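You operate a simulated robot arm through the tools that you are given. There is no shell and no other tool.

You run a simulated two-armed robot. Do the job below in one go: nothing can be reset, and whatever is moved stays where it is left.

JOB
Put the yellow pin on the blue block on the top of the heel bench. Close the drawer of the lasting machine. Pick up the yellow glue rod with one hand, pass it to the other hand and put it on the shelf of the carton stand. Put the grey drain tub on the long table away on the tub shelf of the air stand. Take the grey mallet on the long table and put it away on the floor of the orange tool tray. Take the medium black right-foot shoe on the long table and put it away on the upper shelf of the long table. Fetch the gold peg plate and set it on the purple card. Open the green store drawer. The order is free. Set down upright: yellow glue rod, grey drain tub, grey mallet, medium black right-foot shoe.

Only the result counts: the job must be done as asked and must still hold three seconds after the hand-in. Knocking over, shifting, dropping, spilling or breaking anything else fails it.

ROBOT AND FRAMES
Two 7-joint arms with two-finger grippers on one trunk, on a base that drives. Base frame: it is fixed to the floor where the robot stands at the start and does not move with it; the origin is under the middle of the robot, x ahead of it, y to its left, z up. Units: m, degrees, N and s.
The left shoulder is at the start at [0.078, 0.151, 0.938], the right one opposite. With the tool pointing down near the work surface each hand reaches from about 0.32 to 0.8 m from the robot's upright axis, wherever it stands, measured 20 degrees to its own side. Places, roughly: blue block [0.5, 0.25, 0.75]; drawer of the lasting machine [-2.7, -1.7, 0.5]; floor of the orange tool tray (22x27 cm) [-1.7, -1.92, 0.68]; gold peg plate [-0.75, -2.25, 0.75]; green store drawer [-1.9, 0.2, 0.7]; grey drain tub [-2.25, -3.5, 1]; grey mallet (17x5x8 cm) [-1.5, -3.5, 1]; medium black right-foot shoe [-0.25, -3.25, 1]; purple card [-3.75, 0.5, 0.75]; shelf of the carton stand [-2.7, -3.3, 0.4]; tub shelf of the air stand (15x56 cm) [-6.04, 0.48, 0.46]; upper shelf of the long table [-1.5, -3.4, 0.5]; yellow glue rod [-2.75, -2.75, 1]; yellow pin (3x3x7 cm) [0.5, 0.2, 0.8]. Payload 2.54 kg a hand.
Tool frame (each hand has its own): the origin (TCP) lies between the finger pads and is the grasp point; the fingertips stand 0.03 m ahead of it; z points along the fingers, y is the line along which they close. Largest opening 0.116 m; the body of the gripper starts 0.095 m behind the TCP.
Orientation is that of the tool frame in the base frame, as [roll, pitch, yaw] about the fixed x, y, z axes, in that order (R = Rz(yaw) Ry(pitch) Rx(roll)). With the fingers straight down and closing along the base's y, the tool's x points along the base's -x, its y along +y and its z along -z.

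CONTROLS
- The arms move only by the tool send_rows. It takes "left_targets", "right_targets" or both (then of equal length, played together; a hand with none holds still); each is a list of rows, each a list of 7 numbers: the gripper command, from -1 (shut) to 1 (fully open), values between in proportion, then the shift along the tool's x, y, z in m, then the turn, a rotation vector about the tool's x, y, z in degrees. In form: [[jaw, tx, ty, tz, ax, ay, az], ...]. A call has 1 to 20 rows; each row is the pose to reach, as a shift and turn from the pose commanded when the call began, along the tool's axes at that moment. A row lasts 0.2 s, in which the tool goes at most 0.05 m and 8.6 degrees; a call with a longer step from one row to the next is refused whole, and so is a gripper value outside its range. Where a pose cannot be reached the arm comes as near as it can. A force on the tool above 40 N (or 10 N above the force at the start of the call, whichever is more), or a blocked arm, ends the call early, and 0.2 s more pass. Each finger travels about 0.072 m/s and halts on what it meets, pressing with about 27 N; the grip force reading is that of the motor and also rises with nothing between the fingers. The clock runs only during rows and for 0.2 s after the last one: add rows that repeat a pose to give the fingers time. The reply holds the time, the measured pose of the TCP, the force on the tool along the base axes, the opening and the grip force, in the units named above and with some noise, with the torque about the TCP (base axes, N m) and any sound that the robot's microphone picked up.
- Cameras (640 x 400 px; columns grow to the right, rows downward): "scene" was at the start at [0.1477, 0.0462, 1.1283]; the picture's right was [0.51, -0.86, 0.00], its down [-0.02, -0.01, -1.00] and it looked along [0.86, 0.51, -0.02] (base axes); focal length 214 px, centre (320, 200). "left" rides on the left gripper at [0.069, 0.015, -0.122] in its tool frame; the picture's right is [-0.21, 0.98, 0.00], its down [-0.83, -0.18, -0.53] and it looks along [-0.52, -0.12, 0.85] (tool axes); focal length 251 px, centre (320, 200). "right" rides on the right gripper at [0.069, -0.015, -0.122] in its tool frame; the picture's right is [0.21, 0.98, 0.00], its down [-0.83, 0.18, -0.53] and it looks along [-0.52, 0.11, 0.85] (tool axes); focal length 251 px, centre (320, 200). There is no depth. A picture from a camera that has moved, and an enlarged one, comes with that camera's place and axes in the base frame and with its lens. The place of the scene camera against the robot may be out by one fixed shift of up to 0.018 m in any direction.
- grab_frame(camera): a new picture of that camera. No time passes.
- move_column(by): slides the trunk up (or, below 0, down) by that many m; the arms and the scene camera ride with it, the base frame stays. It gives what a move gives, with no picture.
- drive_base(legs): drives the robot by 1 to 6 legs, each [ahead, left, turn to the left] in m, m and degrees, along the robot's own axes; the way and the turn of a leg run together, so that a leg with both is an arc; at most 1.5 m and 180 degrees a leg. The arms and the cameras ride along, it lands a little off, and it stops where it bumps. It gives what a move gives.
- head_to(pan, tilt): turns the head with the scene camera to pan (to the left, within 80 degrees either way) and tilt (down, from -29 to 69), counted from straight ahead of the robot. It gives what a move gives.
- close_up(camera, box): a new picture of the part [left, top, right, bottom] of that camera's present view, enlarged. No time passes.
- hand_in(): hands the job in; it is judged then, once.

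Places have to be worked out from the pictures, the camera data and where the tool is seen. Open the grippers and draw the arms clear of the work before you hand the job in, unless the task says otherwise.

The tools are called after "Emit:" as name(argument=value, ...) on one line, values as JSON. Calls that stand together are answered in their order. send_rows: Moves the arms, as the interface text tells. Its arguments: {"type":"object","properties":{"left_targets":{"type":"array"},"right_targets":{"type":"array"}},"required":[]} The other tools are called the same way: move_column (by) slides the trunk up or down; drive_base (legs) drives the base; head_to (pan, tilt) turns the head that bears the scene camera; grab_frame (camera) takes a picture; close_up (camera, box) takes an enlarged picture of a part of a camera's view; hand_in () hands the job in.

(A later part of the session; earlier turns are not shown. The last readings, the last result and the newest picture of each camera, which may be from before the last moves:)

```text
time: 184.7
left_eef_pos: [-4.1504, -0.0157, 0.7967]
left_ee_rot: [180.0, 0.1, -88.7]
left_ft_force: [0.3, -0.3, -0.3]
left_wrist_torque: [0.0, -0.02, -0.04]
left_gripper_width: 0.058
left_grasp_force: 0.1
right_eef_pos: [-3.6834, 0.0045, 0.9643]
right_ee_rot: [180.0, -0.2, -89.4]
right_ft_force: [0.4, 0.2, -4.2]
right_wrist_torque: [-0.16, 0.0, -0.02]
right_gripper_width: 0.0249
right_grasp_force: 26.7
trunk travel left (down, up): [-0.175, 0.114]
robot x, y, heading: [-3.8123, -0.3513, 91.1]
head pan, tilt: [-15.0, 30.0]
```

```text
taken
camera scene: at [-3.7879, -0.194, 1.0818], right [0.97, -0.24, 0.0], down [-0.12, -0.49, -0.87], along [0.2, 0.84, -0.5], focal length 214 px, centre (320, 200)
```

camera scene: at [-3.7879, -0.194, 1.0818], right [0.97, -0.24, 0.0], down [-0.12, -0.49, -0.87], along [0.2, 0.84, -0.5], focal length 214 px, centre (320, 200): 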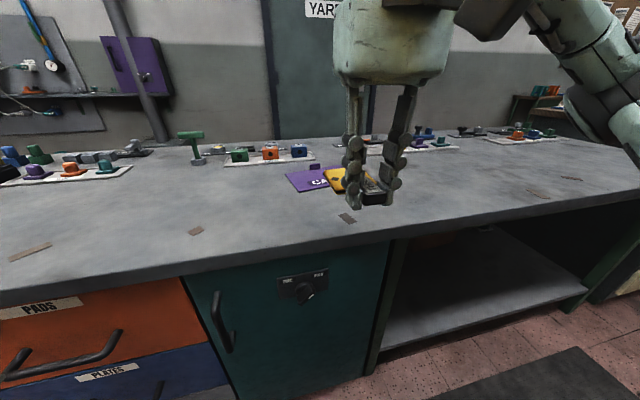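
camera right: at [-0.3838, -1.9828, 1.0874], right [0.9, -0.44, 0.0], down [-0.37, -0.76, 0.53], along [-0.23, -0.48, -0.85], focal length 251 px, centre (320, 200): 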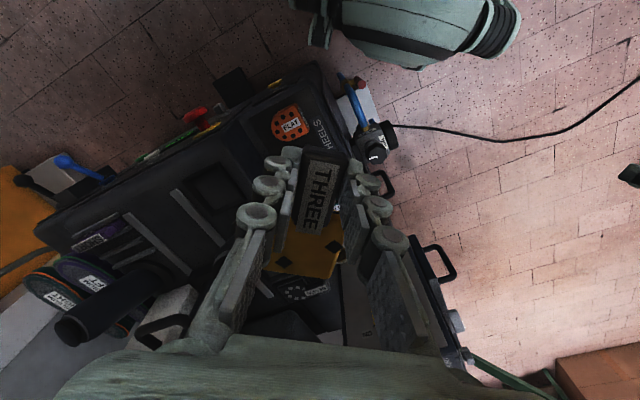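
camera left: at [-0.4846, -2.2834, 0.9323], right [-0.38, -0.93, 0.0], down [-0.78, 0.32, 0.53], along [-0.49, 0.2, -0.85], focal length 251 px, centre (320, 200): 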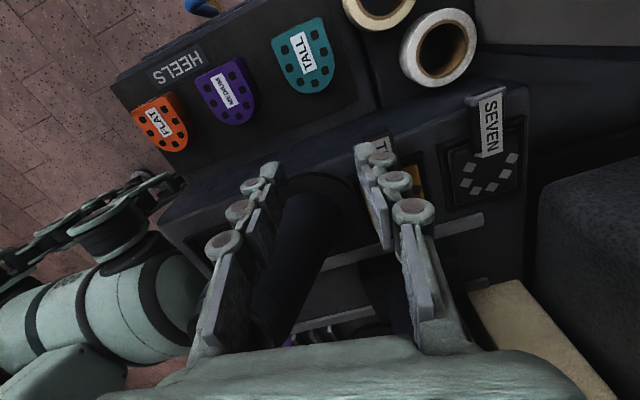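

I'm raising the left hand above bench level and viewing the card from the right wrist camera.

Emit:
send_rows(left_targets=[[0, 0, 0, -0.05, 0, 0, 0], [0, 0, 0, -0.1, 0, 0, 0], [0, 0, 0, -0.15, 0, 0, 0], [0, 0, 0, -0.2, 0, 0, 0]])

Emit:
grab_frame(camera="right")

Emit:
close_up(camera="scene", box=[260, 130, 420, 230])

Emit:
grab_frame(camera="left")

```text
time: 185.7
left_eef_pos: [-4.1462, -0.0185, 0.9954]
left_ee_rot: [179.9, 0.2, -88.7]
left_ft_force: [0.0, 0.3, -0.1]
left_wrist_torque: [0.0, 0.04, 0.01]
left_gripper_width: 0.058
left_grasp_force: 0.2
right_eef_pos: [-3.6817, 0.0042, 0.9632]
right_ee_rot: [-180.0, -0.2, -89.4]
right_ft_force: [-0.7, -0.4, -3.3]
right_wrist_torque: [-0.17, -0.01, 0.01]
right_gripper_width: 0.025
right_grasp_force: 26.4
trunk travel left (down, up): [-0.175, 0.114]
robot x, y, heading: [-3.809, -0.3522, 91.4]
head pan, tilt: [-15.0, 30.0]
```

```text
taken
camera right: at [-3.6654, -0.0644, 1.0873], right [-0.97, -0.23, 0.0], down [-0.19, 0.83, 0.53], along [-0.12, 0.52, -0.85], focal length 251 px, centre (320, 200)
```

right: 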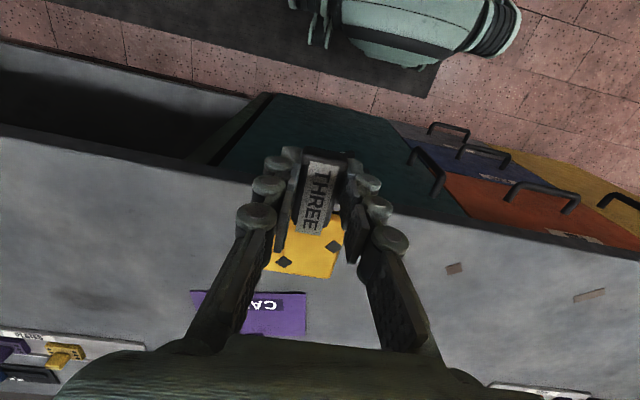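

```text
4.00 times, centred on (340, 180) of scene
camera zoom: at [-3.7876, -0.1941, 1.0817], right [0.97, -0.24, 0.0], down [-0.12, -0.49, -0.87], along [0.21, 0.84, -0.5], focal length 858 px, centre (240, 280)
```

zoom: 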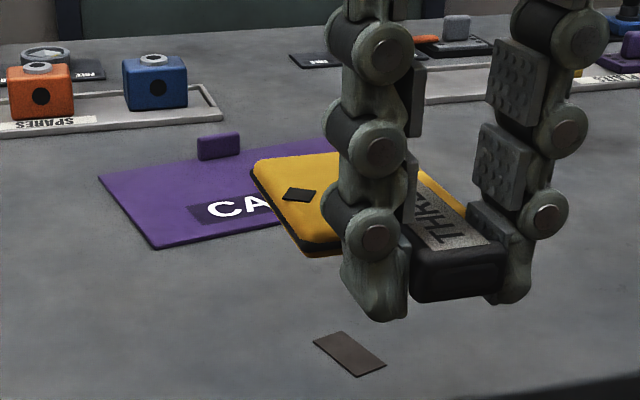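

```text
taken
camera left: at [-4.1599, -0.0873, 1.1151], right [-0.98, 0.19, 0.0], down [0.16, 0.83, 0.54], along [0.1, 0.53, -0.84], focal length 251 px, centre (320, 200)
```

left: 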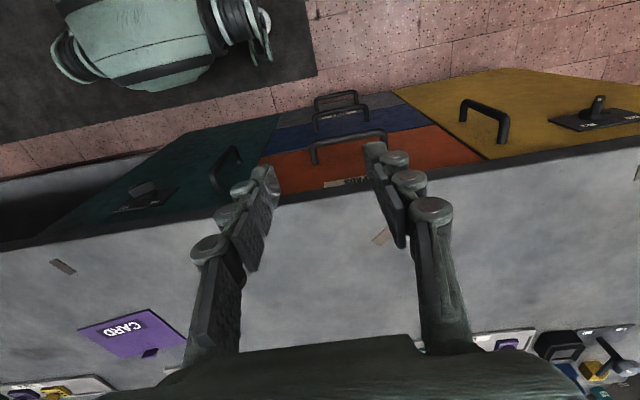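

The bench top is at z≈0.797; the card spans roughly (-3.53, 0.34)–(-3.75, 0.41), rotated ≈10°, centre (-3.642, 0.378), with a small upright stop at its back edge. I'm driving 8 cm nearer to have comfortable reach.

Emit:
drive_base(legs=[[0.08, 0, 0]])

Emit:
head_to(pan=-15, tilt=40)

```text
time: 186.8
left_eef_pos: [-4.1485, 0.0633, 0.9938]
left_ee_rot: [-180.0, 0.1, -88.7]
left_ft_force: [0.4, 0.3, -0.8]
left_wrist_torque: [-0.01, -0.02, 0.02]
left_gripper_width: 0.0581
left_grasp_force: 0.0
right_eef_pos: [-3.6838, 0.0829, 0.9647]
right_ee_rot: [-180.0, -0.2, -89.5]
right_ft_force: [0.3, 0.3, -3.6]
right_wrist_torque: [-0.14, 0.01, -0.01]
right_gripper_width: 0.025
right_grasp_force: 26.3
trunk travel left (down, up): [-0.175, 0.114]
robot x, y, heading: [-3.8126, -0.2713, 91.2]
head pan, tilt: [-15.0, 30.0]
```

```text
time: 187.5
left_eef_pos: [-4.1482, 0.0615, 0.9942]
left_ee_rot: [-180.0, 0.2, -88.7]
left_ft_force: [-0.9, 0.2, 0.9]
left_wrist_torque: [0.0, 0.01, 0.0]
left_gripper_width: 0.0584
left_grasp_force: 0.0
right_eef_pos: [-3.6844, 0.0847, 0.963]
right_ee_rot: [-180.0, -0.2, -89.4]
right_ft_force: [-0.3, -0.3, -2.2]
right_wrist_torque: [-0.15, 0.01, -0.02]
right_gripper_width: 0.025
right_grasp_force: 26.9
trunk travel left (down, up): [-0.175, 0.114]
robot x, y, heading: [-3.8153, -0.269, 91.2]
head pan, tilt: [-15.0, 40.0]
```

Moving the plate over the card, turned ~9.5° to match it, at z≈0.90.

Emit:
send_rows(right_targets=[[-1, -0.042, -0.009, 0.01, 0, 0, -1.6], [-1, -0.084, -0.018, 0.02, 0, 0, -3.2], [-1, -0.126, -0.027, 0.03, 0, 0, -4.8], [-1, -0.168, -0.036, 0.04, 0, 0, -6.4], [-1, -0.21, -0.045, 0.052, 0, 0, -8], [-1, -0.2505, -0.0536, 0.064, 0, 0, -9.4], [-1, -0.2505, -0.0536, 0.064, 0, 0, -9.4]])

Emit:
grab_frame(camera="right")

Emit:
close_up(camera="scene", box=[230, 80, 430, 220])

Emit:
grab_frame(camera="left")

```text
time: 189.1
left_eef_pos: [-4.1484, 0.0625, 0.9943]
left_ee_rot: [180.0, 0.1, -88.6]
left_ft_force: [-0.1, 0.6, 0.4]
left_wrist_torque: [0.0, 0.01, 0.0]
left_gripper_width: 0.058
left_grasp_force: 0.0
right_eef_pos: [-3.6341, 0.3339, 0.899]
right_ee_rot: [-180.0, -0.2, -79.9]
right_ft_force: [0.2, 0.3, -2.8]
right_wrist_torque: [-0.18, -0.02, -0.01]
right_gripper_width: 0.0249
right_grasp_force: 27.2
trunk travel left (down, up): [-0.175, 0.114]
robot x, y, heading: [-3.8163, -0.2736, 91.3]
head pan, tilt: [-15.0, 40.0]
```

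```text
taken
camera right: at [-3.6073, 0.2693, 1.0227], right [-0.92, -0.38, 0.0], down [-0.32, 0.78, 0.53], along [-0.2, 0.49, -0.85], focal length 251 px, centre (320, 200)
```

right: 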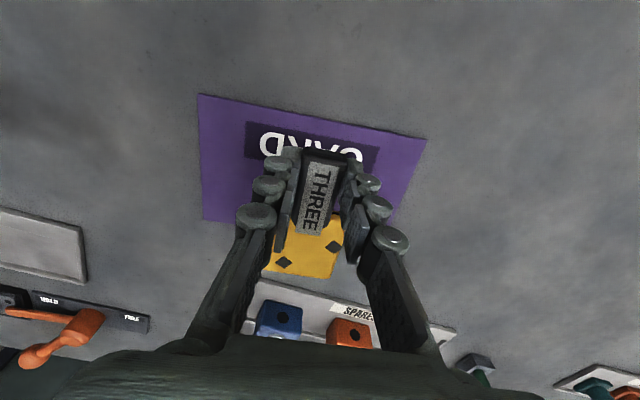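

```text
2.86 times, centred on (330, 150) of scene
camera zoom: at [-3.7909, -0.1199, 1.0663], right [0.97, -0.24, 0.0], down [-0.15, -0.62, -0.77], along [0.18, 0.74, -0.64], focal length 613 px, centre (291, 343)
```

zoom: 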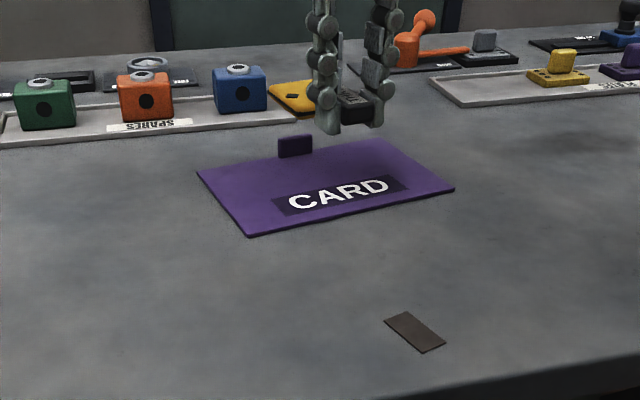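

```text
taken
camera left: at [-4.162, -0.0077, 1.1144], right [-0.98, 0.19, 0.0], down [0.16, 0.83, 0.54], along [0.1, 0.53, -0.84], focal length 251 px, centre (320, 200)
```

left: 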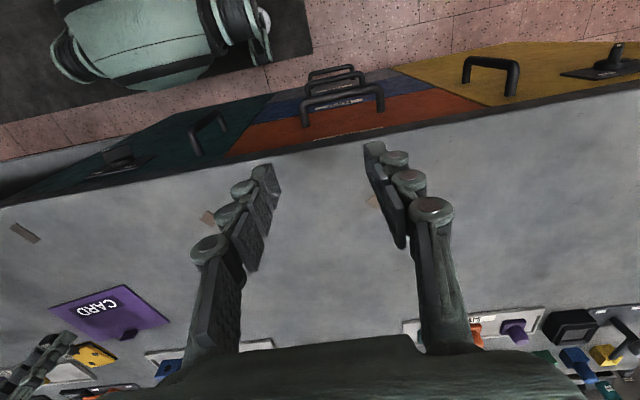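

The plate (centre ≈(-3.642, 0.388)) is over the card; I shift it 7 mm back from the stop and descend to z≈0.84.

Emit:
send_rows(right_targets=[[-1, 0.007, 0, 0.02, 0, 0, 0], [-1, 0.007, 0, 0.04, 0, 0, 0], [-1, 0.007, 0, 0.055, 0, 0, 0], [-1, 0.007, 0, 0.059, 0, 0, 0], [-1, 0.007, 0, 0.059, 0, 0, 0]])

Emit:
close_up(camera="scene", box=[290, 100, 390, 180])

Emit:
grab_frame(camera="right")

```text
time: 190.3
left_eef_pos: [-4.1477, 0.0623, 0.9931]
left_ee_rot: [179.9, 0.1, -88.7]
left_ft_force: [-0.8, -0.1, -0.1]
left_wrist_torque: [0.01, 0.02, -0.01]
left_gripper_width: 0.058
left_grasp_force: 0.0
right_eef_pos: [-3.6333, 0.3288, 0.8396]
right_ee_rot: [-180.0, -0.2, -80.0]
right_ft_force: [0.7, 0.4, -2.8]
right_wrist_torque: [-0.16, -0.03, 0.02]
right_gripper_width: 0.0248
right_grasp_force: 28.1
trunk travel left (down, up): [-0.175, 0.114]
robot x, y, heading: [-3.8126, -0.2737, 91.5]
head pan, tilt: [-15.0, 40.0]
```

```text
5.00 times, centred on (340, 140) of scene
camera zoom: at [-3.7909, -0.1199, 1.0663], right [0.97, -0.24, 0.0], down [-0.15, -0.62, -0.77], along [0.18, 0.74, -0.64], focal length 1072 px, centre (220, 500)
```

zoom: 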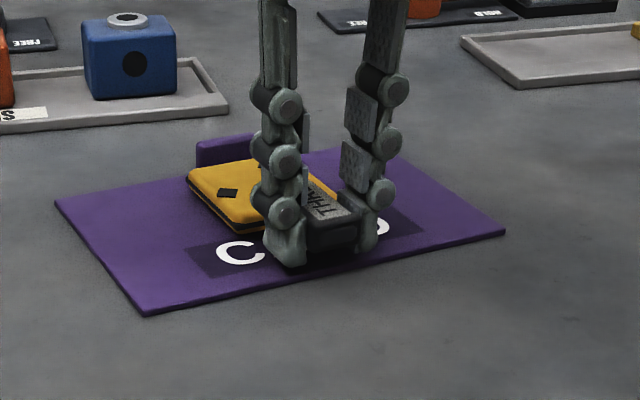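

```text
taken
camera right: at [-3.6058, 0.2634, 0.9626], right [-0.92, -0.38, 0.0], down [-0.32, 0.78, 0.53], along [-0.2, 0.49, -0.85], focal length 251 px, centre (320, 200)
```

right: 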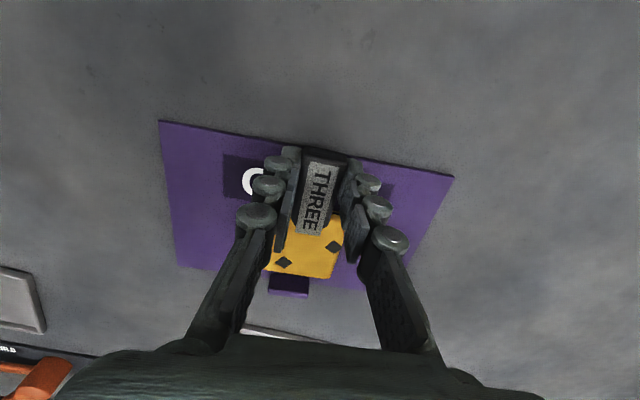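

The plate is clear of the stop by ~1.5 cm. Lowering the last centimetre in small steps.

Emit:
send_rows(right_targets=[[-1, 0, 0, 0.003, 0, 0, 0], [-1, 0, 0, 0.005, 0, 0, 0], [-1, 0, 0, 0.007, 0, 0, 0], [-1, 0, 0, 0.007, 0, 0, 0]])

Emit:
close_up(camera="scene", box=[310, 110, 370, 170])

```text
time: 191.3
left_eef_pos: [-4.1479, 0.0611, 0.9953]
left_ee_rot: [-180.0, 0.2, -88.7]
left_ft_force: [0.2, -0.1, -0.9]
left_wrist_torque: [0.03, 0.0, -0.03]
left_gripper_width: 0.058
left_grasp_force: 0.1
right_eef_pos: [-3.6318, 0.3279, 0.8343]
right_ee_rot: [-180.0, 0.1, -80.1]
right_ft_force: [-0.5, 2.3, 11.1]
right_wrist_torque: [0.68, 0.12, 0.01]
right_gripper_width: 0.0253
right_grasp_force: 27.0
trunk travel left (down, up): [-0.175, 0.114]
robot x, y, heading: [-3.8123, -0.2703, 91.2]
head pan, tilt: [-15.0, 40.0]
```

```text
6.67 times, centred on (340, 140) of scene
camera zoom: at [-3.7912, -0.1209, 1.0667], right [0.97, -0.24, 0.0], down [-0.15, -0.62, -0.77], along [0.18, 0.74, -0.64], focal length 1430 px, centre (187, 600)
```

zoom: 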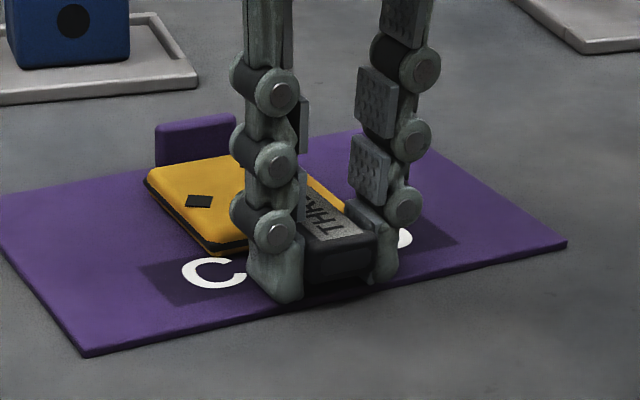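

Contact felt; the plate rests on the card. Releasing and rising.

Emit:
send_rows(right_targets=[[-1, 0, 0, -0.0015, 0, 0, 0], [-0.6, 0, 0, -0.0015, 0, 0, 0], [-0.4, 0, 0, -0.0015, 0, 0, 0], [-0.2, 0, 0, -0.0015, 0, 0, 0], [-0.1, 0, 0, -0.0015, 0, 0, 0], [-0.1, 0, 0, -0.02, 0, 0, 0], [-0.1, 0, 0, -0.05, 0, 0, 0], [0, 0.04, 0, -0.09, 0, 0, 0], [0, 0.08, 0, -0.12, 0, 0, 0], [0, 0.12, 0, -0.15, 0, 0, 0]])

Emit:
close_up(camera="scene", box=[260, 90, 400, 180])

Emit:
grab_frame(camera="right")

```text
refused: row 8 steps farther than a row can; nothing moved
```

```text
4.44 times, centred on (330, 135) of scene
camera zoom: at [-3.7912, -0.1209, 1.0667], right [0.97, -0.24, 0.0], down [-0.15, -0.62, -0.77], along [0.18, 0.74, -0.64], focal length 953 px, centre (276, 489)
```

zoom: 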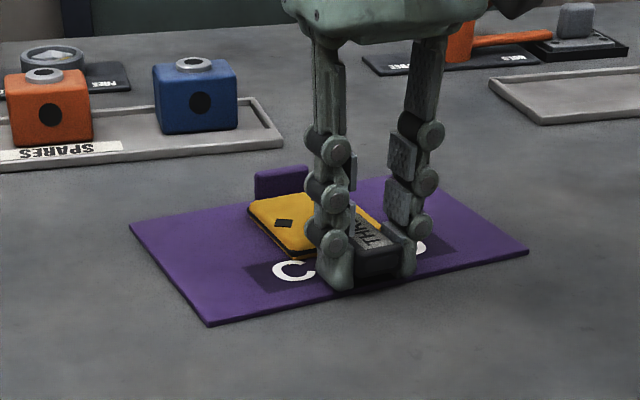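

```text
taken
camera right: at [-3.6049, 0.262, 0.9581], right [-0.92, -0.38, 0.0], down [-0.32, 0.78, 0.53], along [-0.2, 0.49, -0.85], focal length 251 px, centre (320, 200)
```

right: 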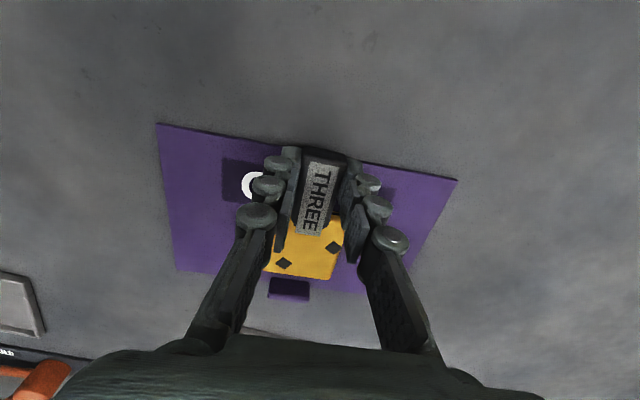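

One row stepped too far, so it was refused; repeating with smaller steps.

Emit:
send_rows(right_targets=[[-1, 0, 0, -0.0015, 0, 0, 0], [-0.6, 0, 0, -0.0015, 0, 0, 0], [-0.4, 0, 0, -0.0015, 0, 0, 0], [-0.2, 0, 0, -0.0015, 0, 0, 0], [-0.1, 0, 0, -0.0015, 0, 0, 0], [-0.1, 0, 0, -0.02, 0, 0, 0], [-0.1, 0, 0, -0.05, 0, 0, 0], [0, 0.03, 0, -0.08, 0, 0, 0], [0, 0.06, 0, -0.11, 0, 0, 0], [0, 0.09, 0, -0.14, 0, 0, 0], [0, 0.125, 0, -0.17, 0, 0, 0]])

Emit:
close_up(camera="scene", box=[260, 90, 400, 180])

Emit:
grab_frame(camera="right")

```text
time: 193.7
left_eef_pos: [-4.1479, 0.0611, 0.9939]
left_ee_rot: [-179.9, 0.2, -88.7]
left_ft_force: [-0.5, 0.2, -0.4]
left_wrist_torque: [-0.01, 0.01, 0.0]
left_gripper_width: 0.0579
left_grasp_force: 0.1
right_eef_pos: [-3.6099, 0.2012, 1.0024]
right_ee_rot: [180.0, -0.2, -80.1]
right_ft_force: [0.0, 1.1, -0.8]
right_wrist_torque: [0.04, -0.01, 0.0]
right_gripper_width: 0.0581
right_grasp_force: 0.1
trunk travel left (down, up): [-0.175, 0.114]
robot x, y, heading: [-3.8085, -0.2727, 91.1]
head pan, tilt: [-15.0, 40.0]
```

```text
4.44 times, centred on (330, 135) of scene
camera zoom: at [-3.7909, -0.1206, 1.0665], right [0.97, -0.24, 0.0], down [-0.15, -0.62, -0.77], along [0.18, 0.74, -0.64], focal length 953 px, centre (276, 489)
```

zoom: 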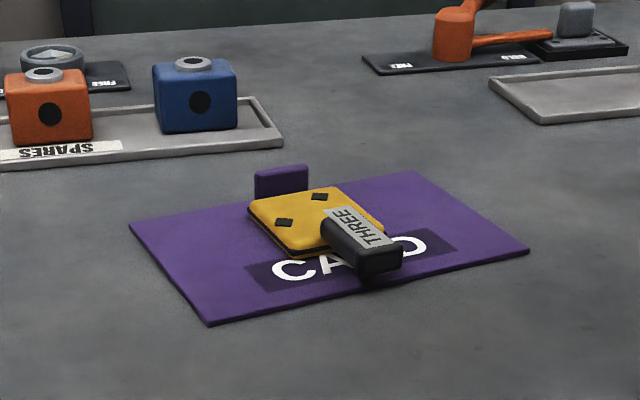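

```text
taken
camera right: at [-3.5822, 0.1358, 1.1255], right [-0.92, -0.38, 0.0], down [-0.32, 0.78, 0.53], along [-0.2, 0.49, -0.85], focal length 251 px, centre (320, 200)
```

right: 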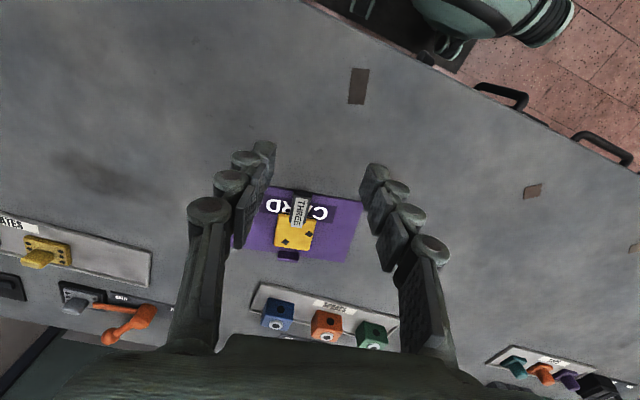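

The plate is set on the card. Next the lasting machine's drawer: I'm folding the right hand, backing off and turning toward it for a look.

Emit:
send_rows(right_targets=[[0, 0.04, 0, -0.02, 0, 0, 3], [0, 0.08, 0, -0.04, 0, 0, 6], [0, 0.11, 0.03, -0.06, 0, 0, 9.5]])

Emit:
drive_base(legs=[[-0.5, 0, 0], [0, 0, -150]])

Emit:
head_to(pan=0, tilt=20)

Emit:
grab_frame(camera="scene")

```text
time: 194.5
left_eef_pos: [-4.1479, 0.0612, 0.9934]
left_ee_rot: [-180.0, 0.2, -88.7]
left_ft_force: [0.3, 0.4, 0.5]
left_wrist_torque: [0.0, 0.01, 0.0]
left_gripper_width: 0.0579
left_grasp_force: 0.1
right_eef_pos: [-3.6211, 0.0896, 1.064]
right_ee_rot: [-179.9, -0.1, -89.4]
right_ft_force: [-0.3, -0.4, 0.1]
right_wrist_torque: [0.01, 0.03, 0.03]
right_gripper_width: 0.0582
right_grasp_force: 0.1
trunk travel left (down, up): [-0.175, 0.114]
robot x, y, heading: [-3.8085, -0.2693, 91.2]
head pan, tilt: [-15.0, 40.0]
```

```text
time: 203.6
left_eef_pos: [-3.3358, -0.8437, 0.9932]
left_ee_rot: [-180.0, 0.1, 125.7]
left_ft_force: [0.0, -1.0, -0.1]
left_wrist_torque: [0.01, 0.01, 0.0]
left_gripper_width: 0.058
left_grasp_force: 0.1
right_eef_pos: [-3.7538, -1.1654, 1.0632]
right_ee_rot: [180.0, -0.1, 124.9]
right_ft_force: [0.6, 0.4, 0.6]
right_wrist_torque: [-0.03, 0.0, 0.01]
right_gripper_width: 0.0581
right_grasp_force: 0.1
trunk travel left (down, up): [-0.175, 0.114]
robot x, y, heading: [-3.8028, -0.758, -54.3]
head pan, tilt: [-15.0, 40.0]
```

```text
time: 204.4
left_eef_pos: [-3.3348, -0.8434, 0.9946]
left_ee_rot: [-179.9, 0.1, 125.8]
left_ft_force: [0.5, 0.1, 0.4]
left_wrist_torque: [0.05, -0.04, -0.04]
left_gripper_width: 0.0579
left_grasp_force: 0.0
right_eef_pos: [-3.7548, -1.1638, 1.0645]
right_ee_rot: [180.0, -0.2, 124.9]
right_ft_force: [-0.2, 0.6, 0.0]
right_wrist_torque: [-0.03, -0.01, 0.0]
right_gripper_width: 0.0582
right_grasp_force: 0.0
trunk travel left (down, up): [-0.175, 0.114]
robot x, y, heading: [-3.8013, -0.7597, -54.5]
head pan, tilt: [0.0, 20.0]
```

```text
taken
camera scene: at [-3.7048, -0.8899, 1.0977], right [-0.81, -0.58, 0.0], down [-0.2, 0.28, -0.94], along [0.55, -0.76, -0.34], focal length 214 px, centre (320, 200)
```

scene: 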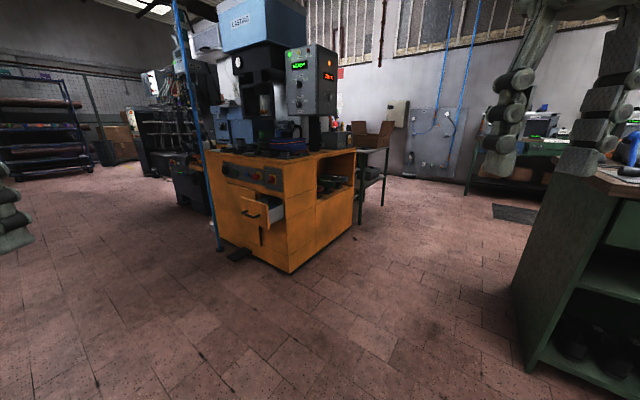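

The drawer sticks out of the lasting machine's north face near (-2.6, -1.75, 0.5). I'm moving in front of it, facing -y.

Emit:
drive_base(legs=[[0, 0, -35.5], [0.2, 1.05, 0]])

Emit:
head_to(pan=10, tilt=40)

Emit:
grab_frame(camera="scene")

Emit:
grab_frame(camera="left")

```text
time: 216.3
left_eef_pos: [-2.4271, -1.2697, 0.9949]
left_ee_rot: [-180.0, 0.1, 92.1]
left_ft_force: [-1.0, -0.3, -0.6]
left_wrist_torque: [0.02, -0.01, -0.01]
left_gripper_width: 0.0578
left_grasp_force: 0.0
right_eef_pos: [-2.9525, -1.304, 1.0635]
right_ee_rot: [-179.9, -0.2, 91.3]
right_ft_force: [0.3, -0.4, -0.3]
right_wrist_torque: [-0.02, 0.0, -0.01]
right_gripper_width: 0.0579
right_grasp_force: 0.2
trunk travel left (down, up): [-0.175, 0.114]
robot x, y, heading: [-2.7706, -0.9444, -88.1]
head pan, tilt: [0.0, 20.0]
```

```text
time: 217.2
left_eef_pos: [-2.4262, -1.2699, 0.9938]
left_ee_rot: [-180.0, 0.2, 92.1]
left_ft_force: [-0.1, -0.8, -0.5]
left_wrist_torque: [0.03, -0.03, 0.0]
left_gripper_width: 0.058
left_grasp_force: 0.1
right_eef_pos: [-2.9522, -1.3047, 1.064]
right_ee_rot: [180.0, -0.1, 91.3]
right_ft_force: [0.0, 0.4, -0.3]
right_wrist_torque: [0.01, -0.01, 0.0]
right_gripper_width: 0.0578
right_grasp_force: 0.1
trunk travel left (down, up): [-0.175, 0.114]
robot x, y, heading: [-2.7677, -0.939, -87.8]
head pan, tilt: [10.0, 40.0]
```

```text
taken
camera scene: at [-2.745, -1.0926, 1.0665], right [-0.98, -0.21, 0.0], down [-0.13, 0.63, -0.77], along [0.16, -0.75, -0.64], focal length 214 px, centre (320, 200)
```

scene: 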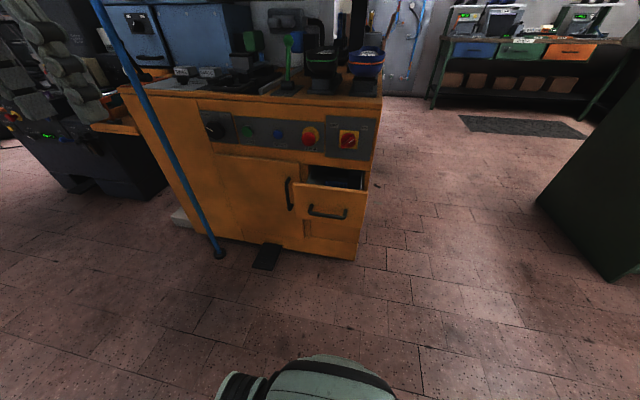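

```text
taken
camera left: at [-2.4144, -1.1999, 1.1145], right [0.98, -0.18, 0.0], down [-0.15, -0.83, 0.54], along [-0.09, -0.53, -0.84], focal length 251 px, centre (320, 200)
```

left: 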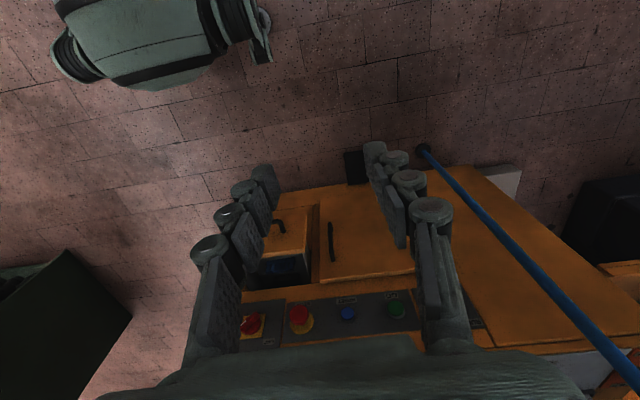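

The drawer's handle is at ≈(-2.64, -1.675, 0.463); its front's top edge is at z≈0.59, below the buttons. I'm lowering the trunk and bringing the closed left hand, tilted 45° forward, in front of the panel.

Emit:
move_column(by=-0.17)

Emit:
send_rows(left_targets=[[-0.5, -0.0214, -0.023, 0.0317, 0, -5, 0], [-1, -0.0428, -0.046, 0.0634, 0, -10, 0], [-1, -0.0642, -0.069, 0.0951, 0, -15, 0], [-1, -0.0856, -0.092, 0.1268, 0, -20, 0], [-1, -0.107, -0.115, 0.1585, 0, -25, 0], [-1, -0.1284, -0.138, 0.19, 0, -30, 0], [-1, -0.15, -0.161, 0.222, 0, -35, 0], [-1, -0.1714, -0.184, 0.2536, 0, -40, 0], [-1, -0.193, -0.207, 0.285, 0, -45, 0], [-1, -0.193, -0.207, 0.285, 0, -45, 0]])

Emit:
grab_frame(camera="scene")

Emit:
grab_frame(camera="left")

```text
time: 219.1
left_eef_pos: [-2.4256, -1.2693, 0.8224]
left_ee_rot: [180.0, 0.2, 92.2]
left_ft_force: [0.0, 0.0, -0.5]
left_wrist_torque: [0.02, -0.06, -0.03]
left_gripper_width: 0.058
left_grasp_force: 0.1
right_eef_pos: [-2.953, -1.3049, 0.8935]
right_ee_rot: [-179.9, -0.1, 91.3]
right_ft_force: [0.5, 0.5, -0.2]
right_wrist_torque: [0.01, 0.02, 0.01]
right_gripper_width: 0.0582
right_grasp_force: 0.1
trunk travel left (down, up): [-0.005, 0.284]
robot x, y, heading: [-2.7703, -0.9386, -87.9]
head pan, tilt: [10.0, 40.0]
```

```text
time: 221.3
left_eef_pos: [-2.6281, -1.4734, 0.5402]
left_ee_rot: [180.0, 45.2, 92.1]
left_ft_force: [-0.3, 0.6, -0.4]
left_wrist_torque: [-0.02, -0.03, -0.01]
left_gripper_width: 0.0
left_grasp_force: 26.6
right_eef_pos: [-2.9518, -1.3048, 0.894]
right_ee_rot: [-180.0, -0.2, 91.3]
right_ft_force: [-0.3, -0.4, 0.3]
right_wrist_torque: [0.0, 0.0, 0.02]
right_gripper_width: 0.058
right_grasp_force: 0.2
trunk travel left (down, up): [-0.005, 0.284]
robot x, y, heading: [-2.7711, -0.938, -87.8]
head pan, tilt: [10.0, 40.0]
```

```text
taken
camera scene: at [-2.745, -1.0926, 0.8964], right [-0.98, -0.21, 0.0], down [-0.13, 0.63, -0.77], along [0.16, -0.75, -0.64], focal length 214 px, centre (320, 200)
```

scene: 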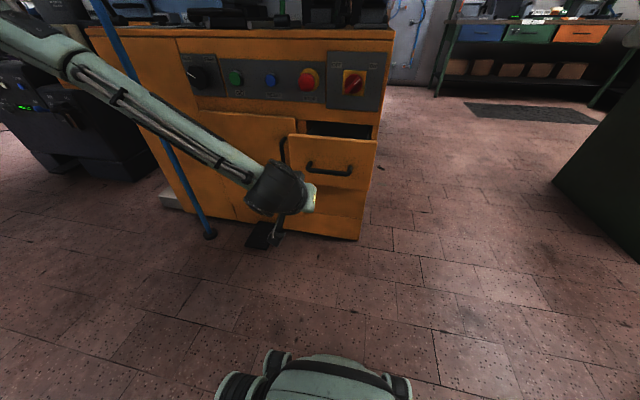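

```text
taken
camera left: at [-2.6183, -1.3375, 0.5756], right [0.98, -0.12, 0.15], down [-0.17, -0.21, 0.96], along [-0.08, -0.97, -0.23], focal length 251 px, centre (320, 200)
```

left: 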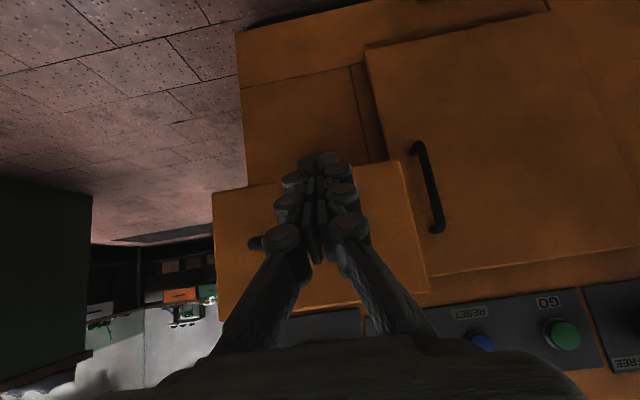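

The drawer's bar is at z≈0.54 (x -2.59…-2.72, y≈-1.645), so I'll push on the panel above it. Raising the fingertips to z≈0.60 and centring them.

Emit:
send_rows(left_targets=[[-1, -0.02, -0.01, -0.02, 0, 0, 0], [-1, -0.04, -0.02, -0.04, 0, 0, 0], [-1, -0.06, -0.03, -0.06, 0, 0, 0], [-1, -0.06, -0.03, -0.06, 0, 0, 0]])

Emit:
grab_frame(camera="left")

Emit:
close_up(camera="scene", box=[220, 60, 400, 220])

```text
time: 222.3
left_eef_pos: [-2.6537, -1.4709, 0.6247]
left_ee_rot: [179.9, 45.3, 92.0]
left_ft_force: [0.5, 0.3, 0.3]
left_wrist_torque: [-0.05, -0.02, -0.01]
left_gripper_width: 0.0
left_grasp_force: 27.3
right_eef_pos: [-2.9531, -1.3042, 0.8928]
right_ee_rot: [179.9, -0.2, 91.3]
right_ft_force: [0.0, 0.0, 0.4]
right_wrist_torque: [0.01, 0.04, 0.0]
right_gripper_width: 0.0577
right_grasp_force: 0.1
trunk travel left (down, up): [-0.005, 0.284]
robot x, y, heading: [-2.7668, -0.9413, -88.2]
head pan, tilt: [10.0, 40.0]
```

```text
taken
camera left: at [-2.645, -1.3349, 0.6618], right [0.98, -0.12, 0.15], down [-0.17, -0.21, 0.96], along [-0.08, -0.97, -0.23], focal length 251 px, centre (320, 200)
```

left: 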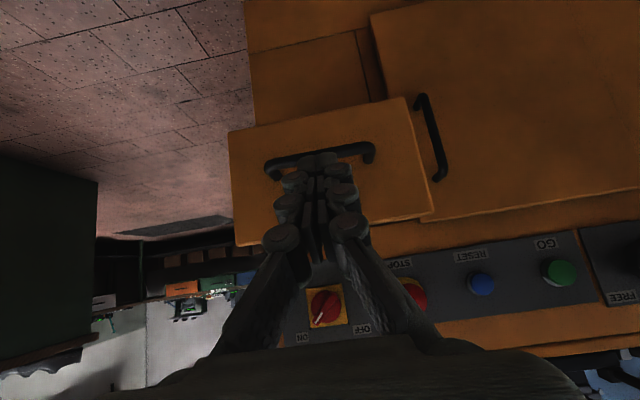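

```text
2.50 times, centred on (310, 140) of scene
camera zoom: at [-2.745, -1.0925, 0.8964], right [-0.98, -0.21, 0.0], down [-0.13, 0.63, -0.77], along [0.16, -0.75, -0.64], focal length 536 px, centre (345, 350)
```

zoom: 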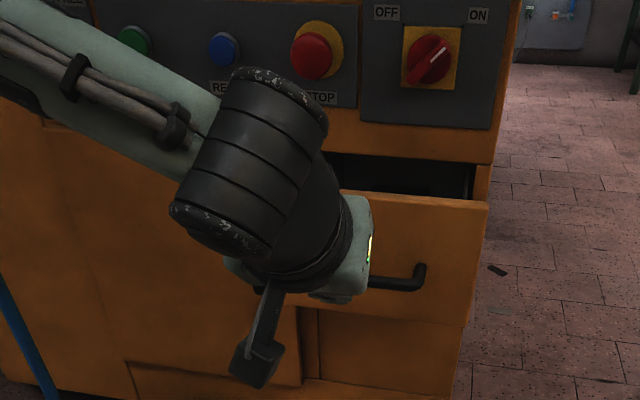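

Fingertips are at z≈0.60, above the bar and below the panel's top edge. I'm driving 0.14 m closer, then pushing with the arm.

Emit:
drive_base(legs=[[0.14, 0, -1.8]])

Emit:
grab_frame(camera="left")

Emit:
grab_frame(camera="scene")

```text
time: 223.6
left_eef_pos: [-2.667, -1.6093, 0.6261]
left_ee_rot: [180.0, 45.1, 90.3]
left_ft_force: [-0.2, 0.2, -1.5]
left_wrist_torque: [-0.03, 0.01, -0.01]
left_gripper_width: 0.0
left_grasp_force: 27.1
right_eef_pos: [-2.9599, -1.4339, 0.8933]
right_ee_rot: [180.0, -0.2, 89.7]
right_ft_force: [-0.7, 0.1, -1.4]
right_wrist_torque: [0.01, 0.02, 0.01]
right_gripper_width: 0.0581
right_grasp_force: 0.1
trunk travel left (down, up): [-0.005, 0.284]
robot x, y, heading: [-2.7628, -1.0768, -89.7]
head pan, tilt: [10.0, 40.0]
```

```text
taken
camera left: at [-2.6539, -1.4736, 0.6613], right [0.98, -0.14, 0.15], down [-0.18, -0.21, 0.96], along [-0.11, -0.97, -0.23], focal length 251 px, centre (320, 200)
```

left: 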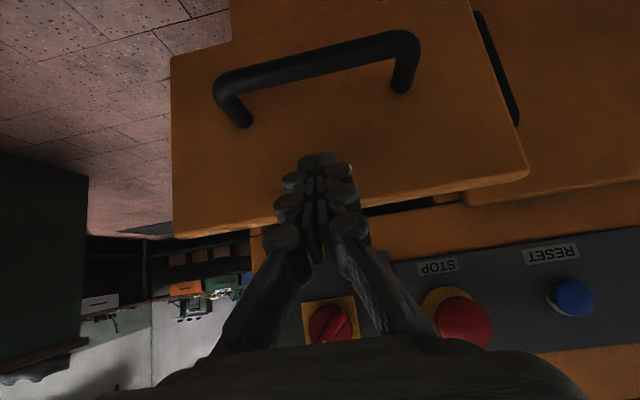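

```text
taken
camera scene: at [-2.7467, -1.2283, 0.8964], right [-0.98, -0.18, 0.0], down [-0.12, 0.63, -0.77], along [0.14, -0.75, -0.64], focal length 214 px, centre (320, 200)
```

scene: 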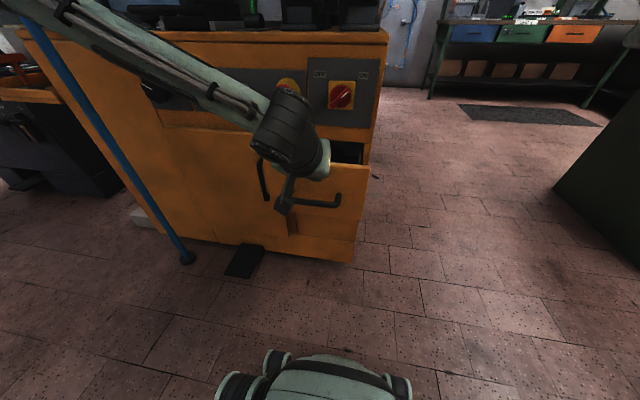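

The fingertips face the panel between the bar and the top edge. Pushing straight -y in small steps until the force stop.

Emit:
send_rows(left_targets=[[-1, -0.0106, 0, 0.0106, 0, 0, 0], [-1, -0.0212, 0, 0.0212, 0, 0, 0], [-1, -0.0318, 0, 0.0318, 0, 0, 0], [-1, -0.0424, 0, 0.0424, 0, 0, 0], [-1, -0.053, 0, 0.053, 0, 0, 0], [-1, -0.0636, 0, 0.0636, 0, 0, 0], [-1, -0.0742, 0, 0.0742, 0, 0, 0], [-1, -0.0848, 0, 0.0848, 0, 0, 0], [-1, -0.0954, 0, 0.0954, 0, 0, 0]])

Emit:
grab_frame(camera="left")

Emit:
grab_frame(camera="scene")

```text
time: 225.6
left_eef_pos: [-2.6649, -1.7436, 0.6264]
left_ee_rot: [180.0, 45.1, 90.4]
left_ft_force: [-0.4, -0.5, -0.3]
left_wrist_torque: [0.03, -0.05, 0.02]
left_gripper_width: 0.0002
left_grasp_force: 28.4
right_eef_pos: [-2.9605, -1.4349, 0.8938]
right_ee_rot: [-180.0, -0.2, 89.7]
right_ft_force: [0.5, -0.1, -0.9]
right_wrist_torque: [-0.03, 0.06, -0.02]
right_gripper_width: 0.0582
right_grasp_force: 0.1
trunk travel left (down, up): [-0.005, 0.284]
robot x, y, heading: [-2.7614, -1.0759, -89.7]
head pan, tilt: [10.0, 40.0]
```

```text
taken
camera left: at [-2.6507, -1.6088, 0.6617], right [0.98, -0.15, 0.15], down [-0.18, -0.2, 0.96], along [-0.11, -0.97, -0.23], focal length 251 px, centre (320, 200)
```

left: 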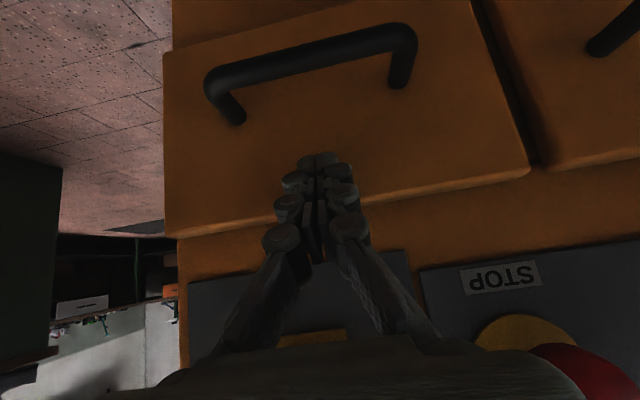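

```text
taken
camera scene: at [-2.7467, -1.2283, 0.8964], right [-0.98, -0.18, 0.0], down [-0.12, 0.63, -0.77], along [0.14, -0.75, -0.64], focal length 214 px, centre (320, 200)
```

scene: 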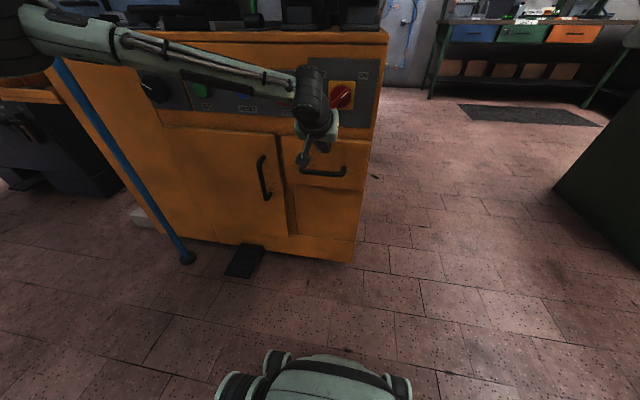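

The drawer slid nearly home with little force. Pushing on in 5 mm steps until it seats.

Emit:
send_rows(left_targets=[[-1, -0.0035, 0, 0.0035, 0, 0, 0], [-1, -0.007, 0, 0.007, 0, 0, 0], [-1, -0.0106, 0, 0.0106, 0, 0, 0], [-1, -0.014, 0, 0.014, 0, 0, 0], [-1, -0.0175, 0, 0.0175, 0, 0, 0]])

Emit:
grab_frame(camera="left")

Emit:
close_up(camera="scene", box=[240, 40, 400, 260])

```text
time: 226.2
left_eef_pos: [-2.664, -1.7444, 0.6255]
left_ee_rot: [-179.7, 44.6, 90.1]
left_ft_force: [1.9, 11.4, 5.0]
left_wrist_torque: [-0.02, 0.01, 0.03]
left_gripper_width: 0.0058
left_grasp_force: 28.7
left hand out of reach, approached as far as the arm can: row 1, 2
right_eef_pos: [-2.9608, -1.4331, 0.8941]
right_ee_rot: [179.9, -0.1, 89.6]
right_ft_force: [-0.2, -0.4, -0.6]
right_wrist_torque: [0.05, 0.01, 0.0]
right_gripper_width: 0.0579
right_grasp_force: 0.1
trunk travel left (down, up): [-0.005, 0.284]
robot x, y, heading: [-2.7603, -1.0801, -89.7]
head pan, tilt: [10.0, 40.0]
stopped in row 2 (left hand): the force on the tool passed its limit at 47 N (the readings are from after the stop); the commanded pose is now the measured one
```

```text
taken
camera left: at [-2.6498, -1.6099, 0.6626], right [0.98, -0.15, 0.15], down [-0.18, -0.21, 0.96], along [-0.12, -0.96, -0.24], focal length 251 px, centre (320, 200)
```

left: 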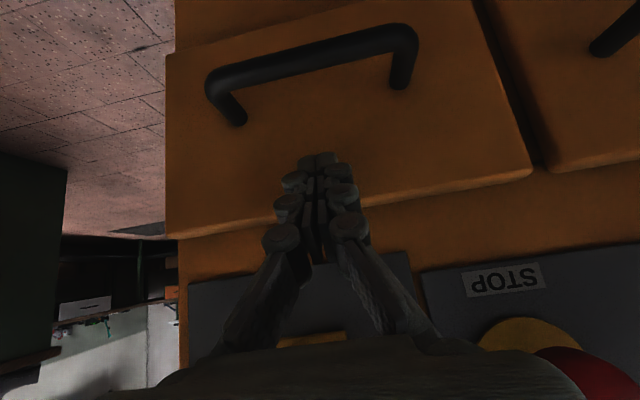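

```text
1.82 times, centred on (320, 150) of scene
camera zoom: at [-2.7466, -1.2268, 0.8966], right [-0.98, -0.18, 0.0], down [-0.12, 0.63, -0.77], along [0.14, -0.75, -0.64], focal length 390 px, centre (320, 291)
```

zoom: 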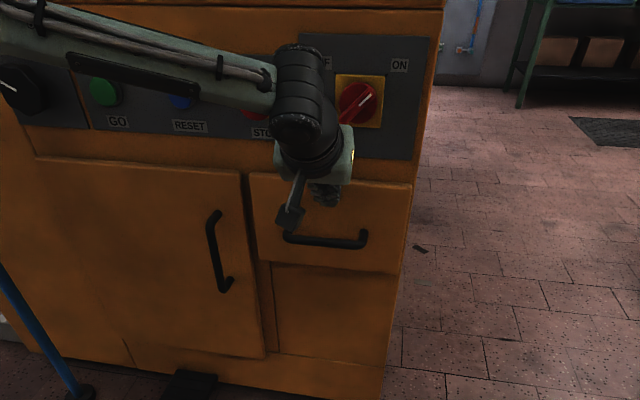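

The stop at 47 N suggests the drawer is seated. I'm withdrawing the hand and checking visually.

Emit:
send_rows(left_targets=[[-1, 0.02, 0, -0.02, 0, 0, 0], [-1, 0.05, 0, -0.05, 0, 0, 0], [-1, 0.08, 0, -0.08, 0, 0, 0], [-1, 0.11, 0, -0.11, 0, 0, 0]])

Emit:
drive_base(legs=[[-0.3, 0, 0]])

Emit:
close_up(camera="scene", box=[200, 40, 400, 240])

Emit:
grab_frame(camera="left")

```text
time: 227.2
left_eef_pos: [-2.6639, -1.5863, 0.6287]
left_ee_rot: [-179.9, 44.6, 90.1]
left_ft_force: [0.4, -0.3, -0.5]
left_wrist_torque: [0.0, 0.01, 0.03]
left_gripper_width: 0.0001
left_grasp_force: 28.9
right_eef_pos: [-2.9612, -1.4341, 0.8941]
right_ee_rot: [180.0, -0.3, 89.5]
right_ft_force: [-0.4, 0.9, -0.1]
right_wrist_torque: [0.01, 0.04, -0.04]
right_gripper_width: 0.058
right_grasp_force: 0.1
trunk travel left (down, up): [-0.005, 0.284]
robot x, y, heading: [-2.7651, -1.0762, -89.7]
head pan, tilt: [10.0, 40.0]
```

```text
time: 229.2
left_eef_pos: [-2.6648, -1.2877, 0.6285]
left_ee_rot: [-179.8, 44.4, 90.5]
left_ft_force: [0.6, 0.5, 0.4]
left_wrist_torque: [-0.01, -0.01, -0.02]
left_gripper_width: 0.0
left_grasp_force: 28.7
right_eef_pos: [-2.9616, -1.1358, 0.8934]
right_ee_rot: [-180.0, -0.2, 89.9]
right_ft_force: [0.6, -0.3, 0.9]
right_wrist_torque: [-0.01, -0.02, 0.03]
right_gripper_width: 0.0581
right_grasp_force: 0.0
trunk travel left (down, up): [-0.005, 0.284]
robot x, y, heading: [-2.7647, -0.7758, -89.4]
head pan, tilt: [10.0, 40.0]
```

```text
2.00 times, centred on (300, 140) of scene
camera zoom: at [-2.7485, -0.929, 0.8964], right [-0.98, -0.18, 0.0], down [-0.12, 0.63, -0.77], along [0.14, -0.75, -0.64], focal length 429 px, centre (360, 320)
```

zoom: 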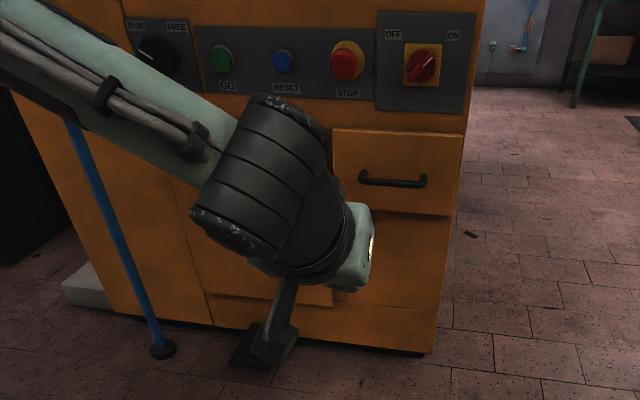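

```text
taken
camera left: at [-2.6504, -1.1538, 0.6653], right [0.98, -0.15, 0.15], down [-0.18, -0.22, 0.96], along [-0.11, -0.96, -0.24], focal length 251 px, centre (320, 200)
```

left: 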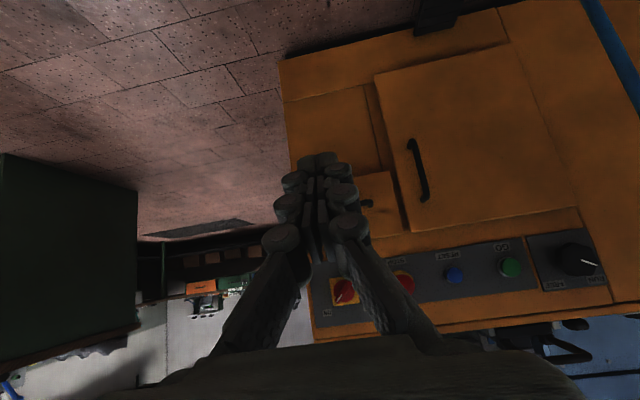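

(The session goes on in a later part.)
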